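You operate a simulated robot arm through the tools that you are given. There is no shell and no other tool. Be economical: measure what you need, move in short steps, check, and stop when the job is done.

The job below is to be done with a simulated robot arm. You get a single attempt, and the scene is never put back.

TASK
Put the blue lamp box from the top of the end table on the flat wiper.

It is judged by the outcome, as a careful person would: the job done as asked, and still so three seconds after it is handed in. It fails if anything else is knocked over, pushed out of place, dropped, spilled or broken.

THE ROBOT
A 6-joint arm with a two-finger parallel gripper, fixed in place. Base frame: the origin is at the foot of the arm, x ahead of it, y to its left, z up; the work surface is at about z = 77. Readings come in cm, degrees, newtons and seconds.
With the tool pointing down near the work surface it reaches from about 26 to 68 cm from the base axis. Its first joint turns from -66.0 to 66.0 degrees. Payload 2.9 kg.
Tool frame: the origin (TCP) lies between the finger pads and is the grasp point; the fingertips stand 3 cm ahead of it; z points along the fingers, y is the line along which they close. Largest opening 11 cm; finger width 2, thickness 1; the body of the gripper, 4.8 by 11.2 cm, starts 5.5 cm behind the TCP.
Orientation is that of the tool frame in the base frame, as [roll, pitch, yaw] about the fixed x, y, z axes, in that order (R = Rz(yaw) Ry(pitch) Rx(roll)). With the fingers straight down and closing along the base's y, the tool's x points along the base's -x, its y along +y and its z along -z.

THE INTERFACE
- The arm moves only by the tool nudge_tool. Its argument "targets" is a list of rows, each a list of 5 numbers: the closure, from 0 (fully open) to 1 (shut), then the shift along the base's x, y, z in units of 150 mm (1.0 is 150 mm), then the turn about the base's z in units of 90 degrees (1.0 is 90 degrees). In form: [[fingers, dx, dy, dz, spin], ...]. A call has 1 to 12 rows; each row is the pose to reach, as a shift and turn from the pose commanded when the call began. A call with a number of a shift or a turn outside -1 to 1 is refused whole. A row lasts 0.2 s, in which the tool goes at most 5 cm and 8.6 degrees; a call with a longer step from one row to the next is refused whole, and so is a gripper value outside its range. Where a pose cannot be reached the arm comes as near as it can. A force on the tool above 40 N (or 10 N above the force at the start of the call, whichever is more), or a blocked arm, ends the call early, and 0.2 s more pass. The fingers move at their own pace (about 10.8 cm/s each) and stop on an object; they squeeze with about 24 N. The grip force told is the motor's: it shows also when the fingers shut on nothing. Time passes only in rows, and 0.2 s behind the last, so rows that repeat a pose let the fingers close. The reply holds the time, the measured pose of the TCP, the force on the tool along the base axes, the opening and the grip force, in the units named above and with some noise.
- Cameras (640 x 400 px; columns grow to the right, rows downward): "scene" is fixed at [8.14, 43.89, 138.08]; the picture's right is [-0.73, -0.68, 0.00], its down [-0.41, 0.44, -0.80] and it looks along [0.55, -0.58, -0.60] (base axes); focal length 369 px, centre (320, 200). "wrist" rides on the gripper at [7.2, 1.7, -10.3] in the tool frame; the picture's right is [-0.23, 0.97, 0.00], its down [-0.76, -0.18, -0.62] and it looks along [-0.61, -0.14, 0.78] (tool axes); focal length 222 px, centre (320, 200). There is no depth. A picture from a camera that has moved, and an enlarged one, comes with that camera's place and axes in the base frame and with its lens.
- snapshot(camera): a new picture of that camera. It takes no simulated time.
- inspect(camera, box): a new picture of the part [left, top, right, bottom] of that camera's present view, enlarged. It takes no simulated time.
- sign_off(): hands the job in; it is judged then, once.

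Work in short steps. Places have to be worked out from the pictures, the camera data and where the tool is seen: move nearer, look again, correct. Check each grasp and each placing, and mend what went wrong. You have 90 turns and 38 pictures in all, those below and enlarged ones among them. Open the gripper and draw the arm clear of the work before you hand the job in, unless the task says otherwise; then end with one line.

The tools are called after "Request:" by a JSON object that holds its "name" and its "arguments". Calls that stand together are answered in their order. nudge_tool: Moves the arm, as the interface text tells. Its arguments: {"type":"object","properties":{"targets":{"type":"array","items":{"type":"array","items":{"type":"number"}}}},"required":["targets"]} The other tools are called the same way: snapshot (camera) takes a picture; inspect (camera, box) takes an enlarged picture of a part of a camera's view; sign_off () hands the job in.

At the start:

```text
time: 0.0
eef_pos: [44.62, -10.48, 101.31]
tool_rot: [180.0, -0.1, 180.0]
wrist_force: [-0.1, 0.9, 0.3]
gripper_width: 11.01
gripper_force: 0.0
```

scene: 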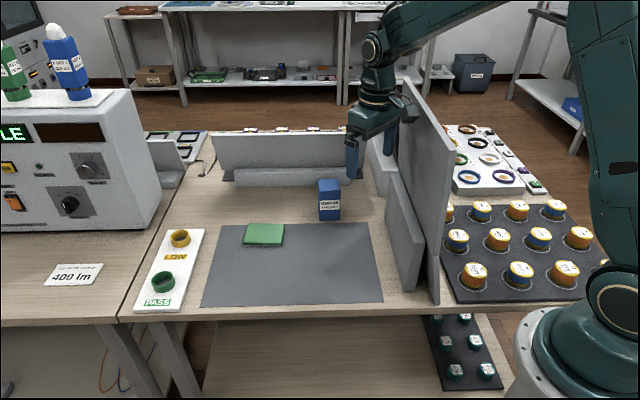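
wrist: 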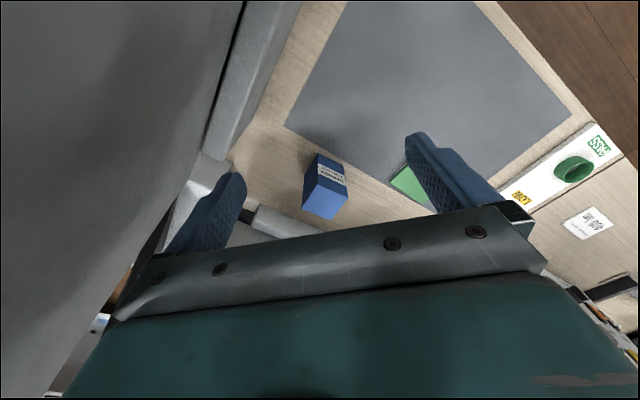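

The blue box stands at about (56, -11) and the green wiper lies at about (65, 4). I'll look closer at both to refine this.

Request:
{"name": "inspect", "arguments": {"camera": "scene", "box": [220, 120, 440, 260]}}

Request:
{"name": "inspect", "arguments": {"camera": "wrist", "box": [220, 100, 480, 262]}}

```text
2.86 times, centred on (330, 190) of scene
camera zoom: at [8.14, 43.89, 138.08], right [-0.73, -0.68, 0.0], down [-0.41, 0.44, -0.8], along [0.55, -0.58, -0.6], focal length 1056 px, centre (291, 229)
```

zoom: 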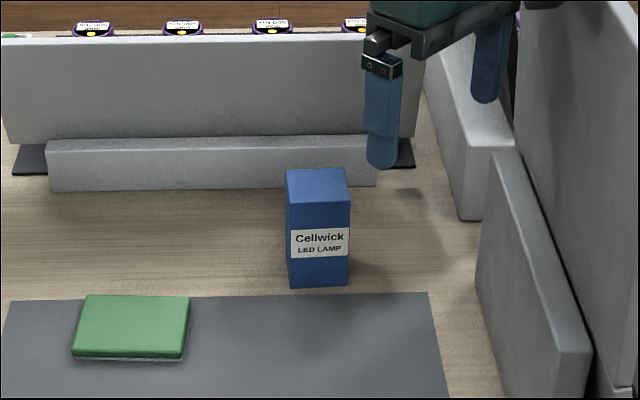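

```text
2.46 times, centred on (350, 181) of wrist
camera zoom: at [37.35, -8.72, 111.76], right [0.23, 0.97, 0.0], down [0.76, -0.18, 0.62], along [0.61, -0.14, -0.78], focal length 547 px, centre (246, 247)
```

zoom: 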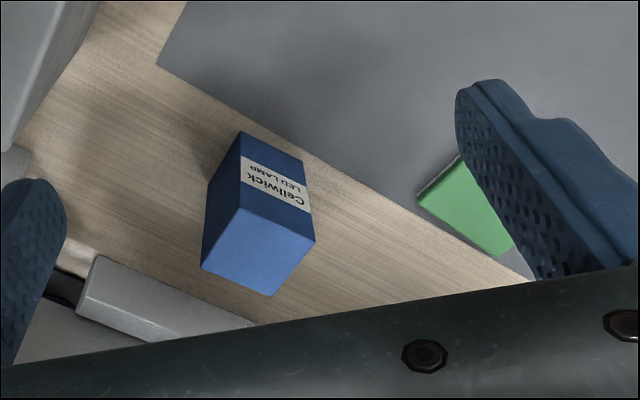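

The box is about 5x5x9.6 cm, centred near (57.7, -12.5) and turned about 48°. The wiper is centred near (63.4, 4.7) with about the same orientation. I'll move above the box at the present height while turning the tool -41.5°.

Request:
{"name": "nudge_tool", "arguments": {"targets": [[0, 0.145, -0.022, 0, -0.077], [0, 0.29, -0.044, 0, -0.154], [0, 0.436, -0.067, 0, -0.231], [0, 0.58, -0.09, 0, -0.308], [0, 0.727, -0.112, 0, -0.385], [0, 0.872, -0.135, 0, -0.461], [0, 0.872, -0.135, 0, -0.461]]}}

Request:
{"name": "snapshot", "arguments": {"camera": "scene"}}

Request:
{"name": "snapshot", "arguments": {"camera": "wrist"}}

```text
time: 1.6
eef_pos: [57.85, -12.65, 101.37]
tool_rot: [-180.0, 0.0, 138.3]
wrist_force: [0.3, 0.4, -0.2]
gripper_width: 10.99
gripper_force: 0.1
```

```text
33 pictures are left
```

scene: 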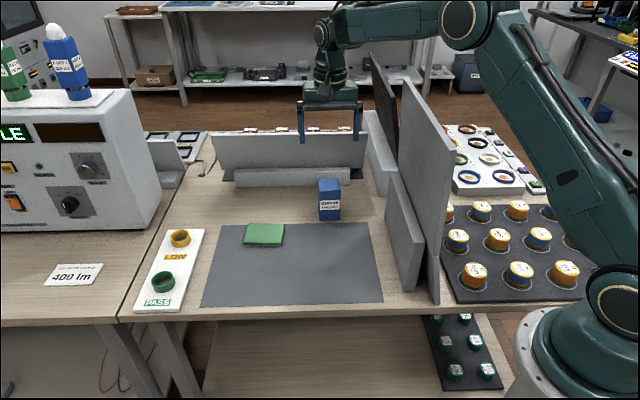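

```text
32 pictures are left
camera wrist: at [53.49, -6.45, 111.69], right [0.82, 0.58, 0.0], down [0.45, -0.64, 0.62], along [0.36, -0.51, -0.78], focal length 222 px, centre (320, 200)
```

wrist: 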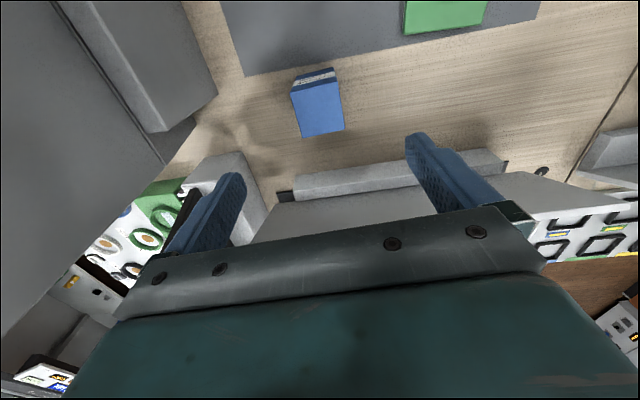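

The tool is over the box: the wrist view puts the box centre at (57.7, -12.4), and the forearm clears the partition. I'll descend straight in short steps.

Request:
{"name": "nudge_tool", "arguments": {"targets": [[0, -0.005, 0.01, -0.15, 0], [0, -0.005, 0.01, -0.3, 0], [0, -0.005, 0.01, -0.45, 0], [0, -0.005, 0.01, -0.6, 0], [0, -0.005, 0.01, -0.6, 0]]}}

Request:
{"name": "snapshot", "arguments": {"camera": "scene"}}

Request:
{"name": "snapshot", "arguments": {"camera": "wrist"}}

```text
time: 2.8
eef_pos: [57.61, -12.44, 92.33]
tool_rot: [-179.9, -0.1, 138.4]
wrist_force: [-0.8, 0.6, -0.4]
gripper_width: 10.98
gripper_force: 0.0
```

```text
31 pictures are left
```

scene: 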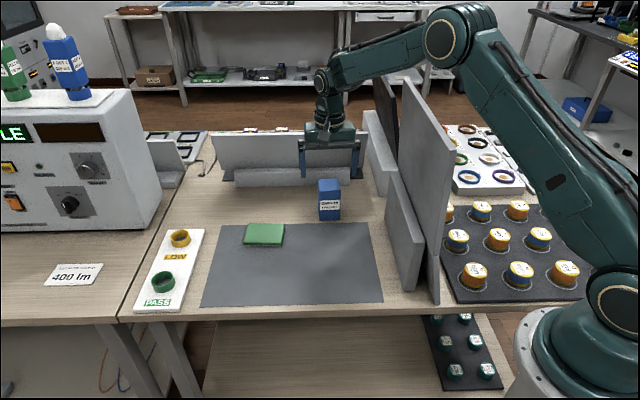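

```text
30 pictures are left
camera wrist: at [53.26, -6.24, 102.7], right [0.82, 0.58, 0.0], down [0.45, -0.64, 0.62], along [0.36, -0.51, -0.78], focal length 222 px, centre (320, 200)
```

wrist: 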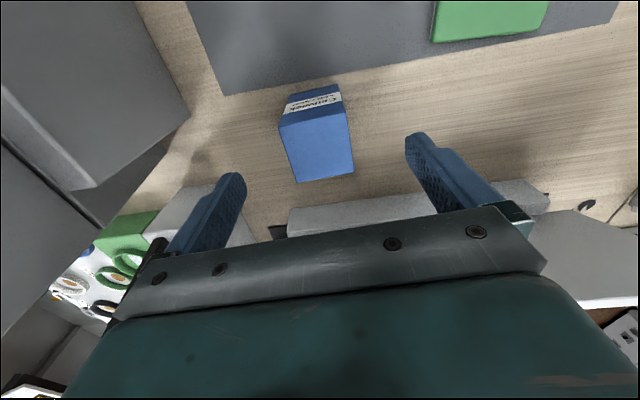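

The box top centre measures (57.6, -12.4), lined up with the tool. I'll go down to TCP z≈84.

Request:
{"name": "nudge_tool", "arguments": {"targets": [[0, 0, 0, -0.12, 0], [0, 0, 0, -0.24, 0], [0, 0, 0, -0.36, 0], [0, 0, 0, -0.46, 0], [0, 0, 0, -0.555, 0], [0, 0, 0, -0.555, 0]]}}

Request:
{"name": "inspect", "arguments": {"camera": "scene", "box": [240, 80, 440, 240]}}

Request:
{"name": "snapshot", "arguments": {"camera": "wrist"}}

```text
time: 4.2
eef_pos: [57.68, -12.17, 83.99]
tool_rot: [-180.0, 0.1, 138.5]
wrist_force: [0.5, 0.2, -1.0]
gripper_width: 11.01
gripper_force: 0.1
```

```text
2.50 times, centred on (340, 160) of scene
camera zoom: at [8.14, 43.89, 138.08], right [-0.73, -0.68, 0.0], down [-0.41, 0.44, -0.8], along [0.55, -0.58, -0.6], focal length 924 px, centre (270, 300)
```

zoom: 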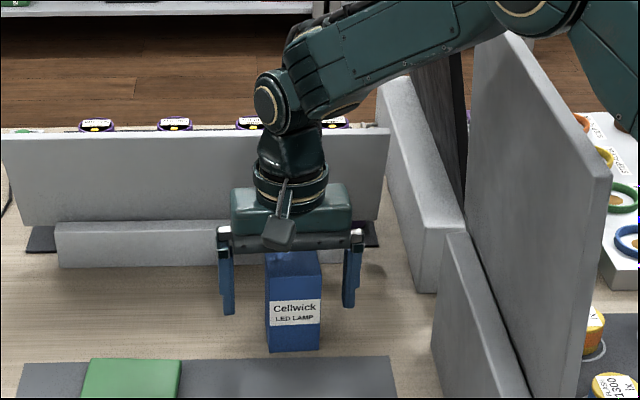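

```text
28 pictures are left
camera wrist: at [53.34, -6.09, 94.34], right [0.82, 0.58, 0.0], down [0.45, -0.64, 0.62], along [0.36, -0.51, -0.78], focal length 222 px, centre (320, 200)
```

wrist: 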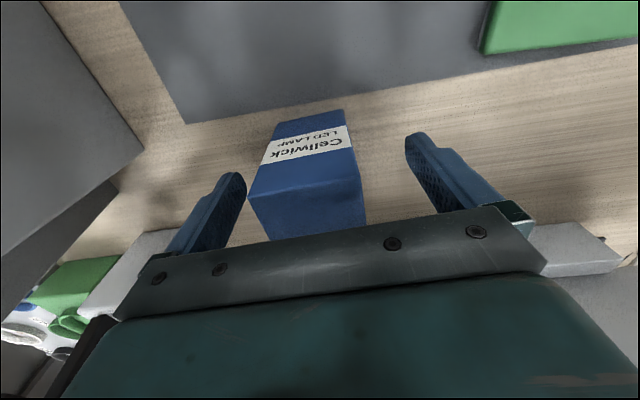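

The fingers straddle the box, roughly centred and aligned. I'll close the gripper.

Request:
{"name": "nudge_tool", "arguments": {"targets": [[0.3, 0, 0, 0, 0], [0.5, 0, 0, 0, 0], [1, 0, 0, 0, 0], [1, 0, 0, 0, 0], [1, 0, 0, 0, 0]]}}

```text
time: 5.4
eef_pos: [57.67, -12.12, 84.13]
tool_rot: [-179.9, 0.1, 138.5]
wrist_force: [-0.8, 0.3, 0.6]
gripper_width: 5.19
gripper_force: 24.0
```

The grip holds at 5.2 cm and 24 N. I'll lift 7.5 cm and check.

Request:
{"name": "nudge_tool", "arguments": {"targets": [[1, 0, 0, 0.08, 0], [1, 0, 0, 0.2, 0], [1, 0, 0, 0.35, 0], [1, 0, 0, 0.5, 0], [1, 0, 0, 0.5, 0]]}}

Request:
{"name": "snapshot", "arguments": {"camera": "scene"}}

Request:
{"name": "snapshot", "arguments": {"camera": "wrist"}}

```text
time: 6.6
eef_pos: [57.65, -12.55, 91.69]
tool_rot: [-180.0, 0.0, 138.5]
wrist_force: [-0.7, 1.0, -1.0]
gripper_width: 5.19
gripper_force: 23.9
```

```text
27 pictures are left
```

scene: 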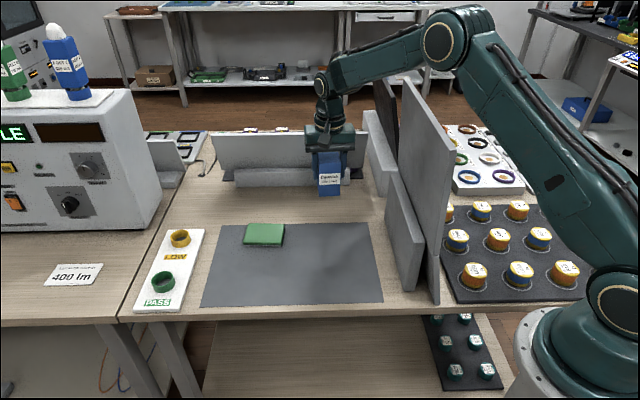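

```text
26 pictures are left
camera wrist: at [53.33, -6.39, 102.0], right [0.82, 0.58, 0.0], down [0.45, -0.64, 0.62], along [0.36, -0.51, -0.78], focal length 222 px, centre (320, 200)
```

wrist: 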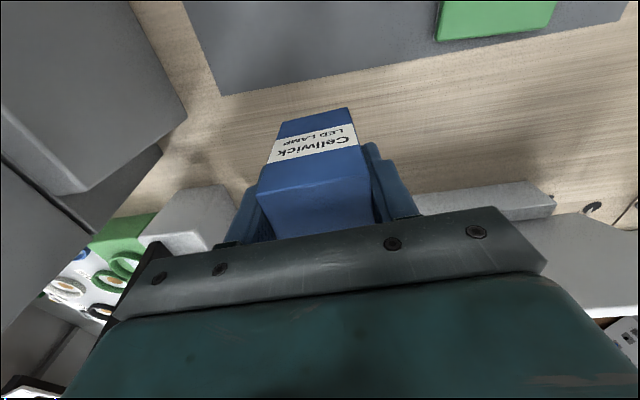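

The box is held upright, its bottom at about z=84.6. I'll carry it most of the way toward the wiper, then look.

Request:
{"name": "nudge_tool", "arguments": {"targets": [[1, 0.04, 0.12, 0, 0], [1, 0.09, 0.29, 0.03, 0], [1, 0.14, 0.46, 0.05, 0], [1, 0.19, 0.63, 0.05, 0], [1, 0.24, 0.75, 0.05, 0], [1, 0.27, 0.82, 0.05, 0], [1, 0.27, 0.82, 0.05, 0]]}}

Request:
{"name": "inspect", "arguments": {"camera": "scene", "box": [180, 120, 380, 280]}}

Request:
{"name": "snapshot", "arguments": {"camera": "wrist"}}

```text
time: 8.2
eef_pos: [61.65, 0.19, 92.45]
tool_rot: [180.0, 0.0, 138.5]
wrist_force: [0.8, -0.1, -1.0]
gripper_width: 5.16
gripper_force: 23.6
```

```text
2.50 times, centred on (280, 200) of scene
camera zoom: at [8.14, 43.89, 138.08], right [-0.73, -0.68, 0.0], down [-0.41, 0.44, -0.8], along [0.55, -0.58, -0.6], focal length 924 px, centre (420, 200)
```

zoom: 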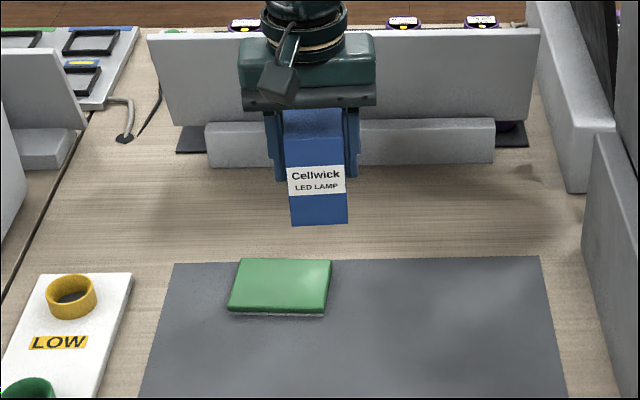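

```text
24 pictures are left
camera wrist: at [57.3, 6.17, 102.78], right [0.82, 0.58, 0.0], down [0.45, -0.64, 0.62], along [0.36, -0.51, -0.78], focal length 222 px, centre (320, 200)
```

wrist: 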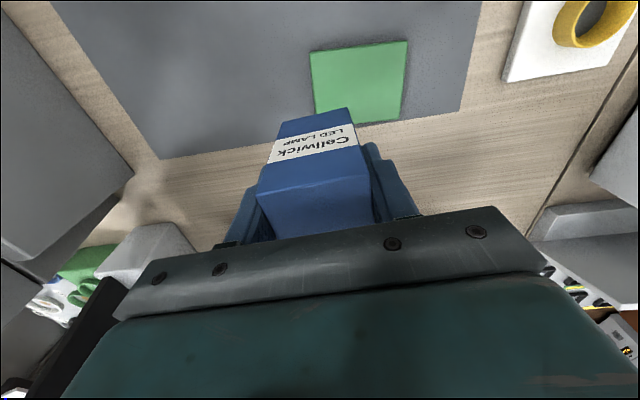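

Both cameras put the wiper centre at about (63.5, 4.5), so I'll move the box over it, still high, then look again.

Request:
{"name": "nudge_tool", "arguments": {"targets": [[1, 0.05, 0.1, 0, -0.02], [1, 0.09, 0.2, 0, -0.04], [1, 0.123, 0.293, 0, -0.06], [1, 0.123, 0.293, -0.12, -0.06], [1, 0.123, 0.293, -0.24, -0.06], [1, 0.123, 0.293, -0.33, -0.06], [1, 0.123, 0.293, -0.33, -0.06]]}}

Request:
{"name": "inspect", "arguments": {"camera": "scene", "box": [180, 120, 380, 280]}}

Request:
{"name": "snapshot", "arguments": {"camera": "wrist"}}

```text
time: 9.8
eef_pos: [63.67, 4.5, 87.43]
tool_rot: [180.0, 0.0, 133.1]
wrist_force: [-0.3, -0.2, -0.2]
gripper_width: 5.19
gripper_force: 23.6
```

```text
2.50 times, centred on (280, 200) of scene
camera zoom: at [8.14, 43.89, 138.08], right [-0.73, -0.68, 0.0], down [-0.41, 0.44, -0.8], along [0.55, -0.58, -0.6], focal length 924 px, centre (420, 200)
```

zoom: 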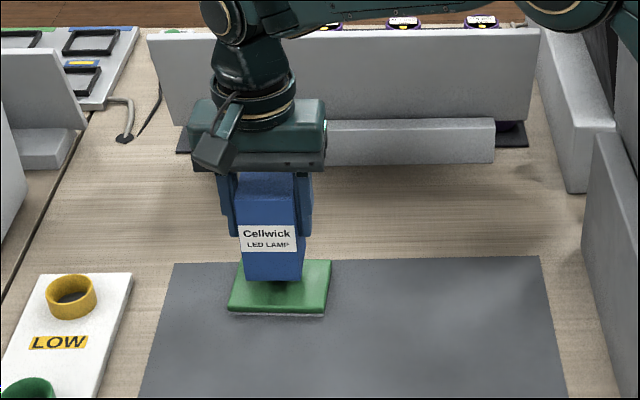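

```text
22 pictures are left
camera wrist: at [59.78, 10.92, 97.69], right [0.87, 0.5, 0.0], down [0.39, -0.68, 0.62], along [0.31, -0.54, -0.78], focal length 222 px, centre (320, 200)
```

wrist: 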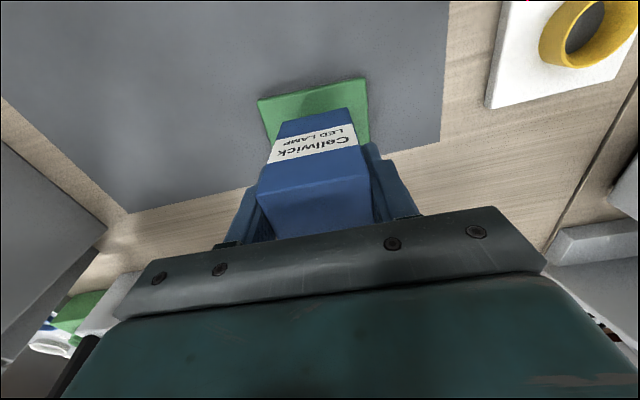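

The box is well centred over the wiper. I'll lower it slowly, watching the force.

Request:
{"name": "nudge_tool", "arguments": {"targets": [[1, 0, 0, -0.03, 0], [1, 0, 0, -0.06, 0], [1, 0, 0, -0.08, 0], [1, 0, 0, -0.1, 0], [1, 0, 0, -0.115, 0], [1, 0, 0, -0.115, 0]]}}

Request:
{"name": "inspect", "arguments": {"camera": "scene", "box": [220, 170, 320, 250]}}

```text
time: 11.2
eef_pos: [63.46, 4.32, 85.56]
tool_rot: [-180.0, 0.1, 133.1]
wrist_force: [-1.0, 0.5, -0.7]
gripper_width: 5.17
gripper_force: 24.0
```

```text
5.00 times, centred on (270, 210) of scene
camera zoom: at [8.14, 43.89, 138.08], right [-0.73, -0.68, 0.0], down [-0.41, 0.44, -0.8], along [0.55, -0.58, -0.6], focal length 1847 px, centre (570, 150)
```

zoom: 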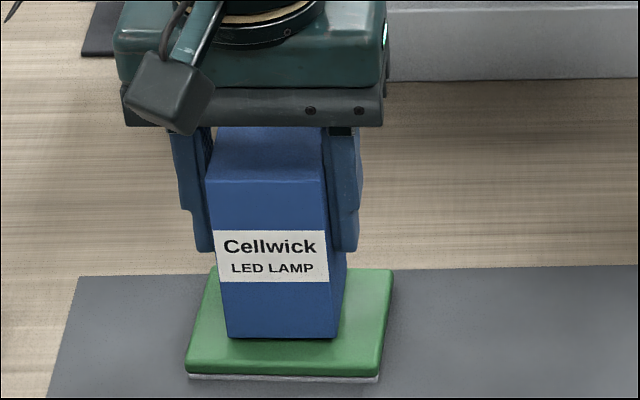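

There's no contact force yet. I'll go on in small steps.

Request:
{"name": "nudge_tool", "arguments": {"targets": [[1, 0, 0, -0.01, 0], [1, 0, 0, -0.02, 0], [1, 0, 0, -0.02, 0]]}}

```text
time: 12.0
eef_pos: [63.48, 4.24, 85.46]
tool_rot: [-179.9, -0.1, 133.1]
wrist_force: [-0.7, 0.5, 0.3]
gripper_width: 5.18
gripper_force: 23.9
```

Request:
{"name": "nudge_tool", "arguments": {"targets": [[1, 0, 0, -0.01, 0], [1, 0, 0, -0.02, 0], [1, 0, 0, -0.02, 0]]}}

```text
time: 12.8
eef_pos: [63.57, 4.36, 85.31]
tool_rot: [179.9, 0.2, 133.1]
wrist_force: [-3.9, -2.8, 21.4]
gripper_width: 5.16
gripper_force: 23.9
```

The reading of 21 N upward means the box has touched the wiper. I'll ease back about 2 mm to relieve the load, then check.

Request:
{"name": "nudge_tool", "arguments": {"targets": [[1, 0, 0, 0.007, 0], [1, 0, 0, 0.012, 0], [1, 0, 0, 0.012, 0]]}}

Request:
{"name": "inspect", "arguments": {"camera": "scene", "box": [220, 170, 320, 250]}}

```text
time: 13.6
eef_pos: [63.71, 4.31, 85.38]
tool_rot: [179.9, 0.2, 133.1]
wrist_force: [4.4, -1.2, 13.5]
gripper_width: 5.18
gripper_force: 23.6
```

```text
5.00 times, centred on (270, 210) of scene
camera zoom: at [8.12, 43.88, 138.08], right [-0.73, -0.68, 0.0], down [-0.41, 0.44, -0.8], along [0.55, -0.58, -0.6], focal length 1847 px, centre (570, 150)
```

zoom: 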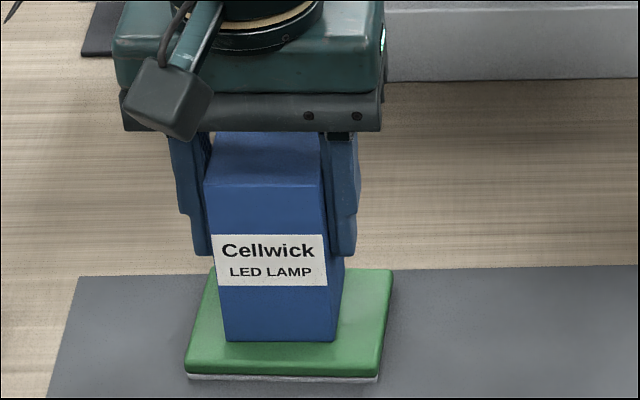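

The box sits flat on the wiper with only a light load left, so I'll open the fingers gradually.

Request:
{"name": "nudge_tool", "arguments": {"targets": [[0.45, 0, 0, 0.003, 0], [0.35, 0, 0, 0.003, 0], [0.2, 0, 0, 0.003, 0], [0, 0, 0, 0.003, 0], [0, 0, 0, 0.003, 0], [0, 0, 0, 0.003, 0]]}}

Request:
{"name": "inspect", "arguments": {"camera": "scene", "box": [220, 170, 320, 250]}}

Request:
{"name": "snapshot", "arguments": {"camera": "wrist"}}

```text
time: 15.0
eef_pos: [63.5, 4.31, 85.18]
tool_rot: [-179.9, 0.0, 133.0]
wrist_force: [-0.8, -0.3, 0.4]
gripper_width: 11.0
gripper_force: 0.0
```

```text
5.00 times, centred on (270, 210) of scene
camera zoom: at [8.14, 43.89, 138.08], right [-0.73, -0.68, 0.0], down [-0.41, 0.44, -0.8], along [0.55, -0.58, -0.6], focal length 1847 px, centre (570, 150)
```

zoom: 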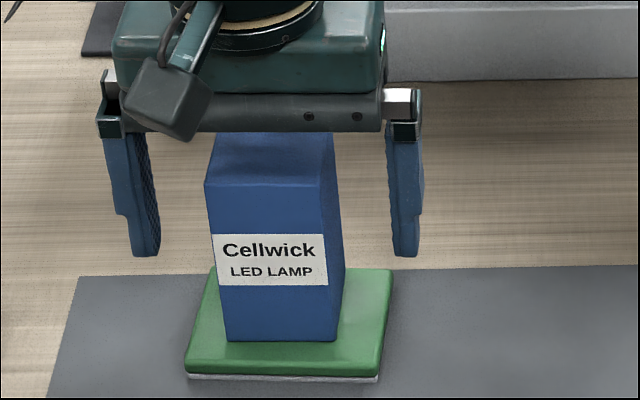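

```text
18 pictures are left
camera wrist: at [59.82, 10.87, 95.64], right [0.87, 0.5, 0.0], down [0.39, -0.68, 0.62], along [0.31, -0.54, -0.78], focal length 222 px, centre (320, 200)
```

wrist: 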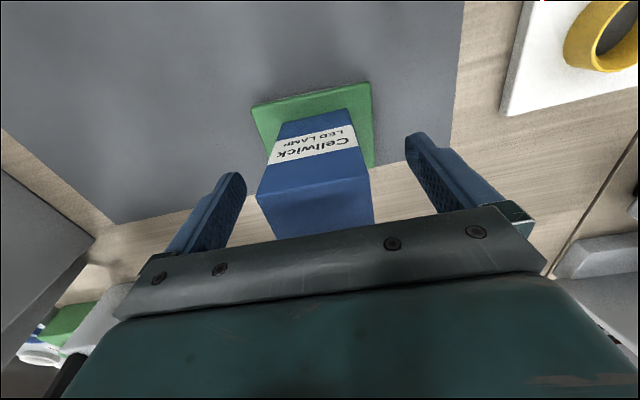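

The fingers are clear and the box stands on the wiper. I'll rise straight up 13.5 cm and then draw back a little.

Request:
{"name": "nudge_tool", "arguments": {"targets": [[0, 0, 0, 0.08, 0], [0, 0, 0, 0.2, 0], [0, 0, 0, 0.35, 0], [0, 0, 0, 0.52, 0], [0, 0, 0, 0.7, 0], [0, 0, 0, 0.9, 0], [0, -0.2, -0.1, 0.9, 0], [0, -0.4, -0.2, 0.9, 0], [0, -0.6, -0.3, 0.9, 0], [0, -0.6, -0.3, 0.9, 0]]}}

Request:
{"name": "snapshot", "arguments": {"camera": "scene"}}

Request:
{"name": "inspect", "arguments": {"camera": "scene", "box": [220, 170, 320, 250]}}

```text
time: 17.2
eef_pos: [54.26, 0.04, 98.65]
tool_rot: [-180.0, 0.1, 133.1]
wrist_force: [0.8, 0.0, -0.2]
gripper_width: 11.01
gripper_force: 0.0
```

```text
17 pictures are left
```

scene: 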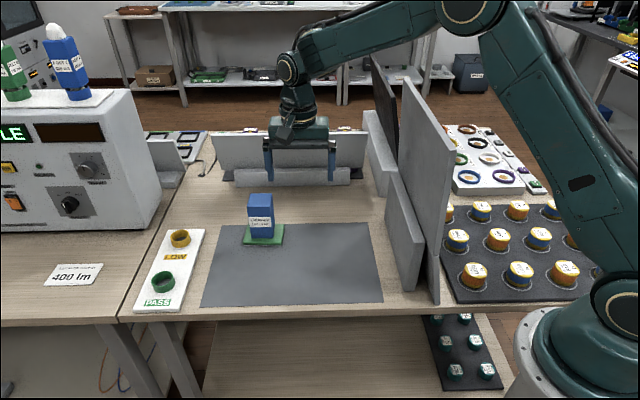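

```text
5.00 times, centred on (270, 210) of scene
camera zoom: at [8.14, 43.89, 138.08], right [-0.73, -0.68, 0.0], down [-0.41, 0.44, -0.8], along [0.55, -0.58, -0.6], focal length 1847 px, centre (570, 150)
```

zoom: 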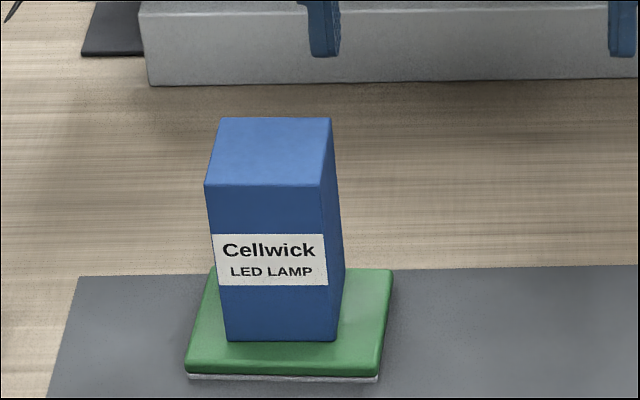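

The box stands upright and steady on the green wiper, the arm is clear and nothing else has moved. I'll hand the job in.

Request:
{"name": "sign_off", "arguments": {}}

```text
The job is handed in.
```

The blue lamp box is standing upright on the green pad, which I took to be the flat wiper. The gripper is open, the arm is clear, and nothing else was disturbed.
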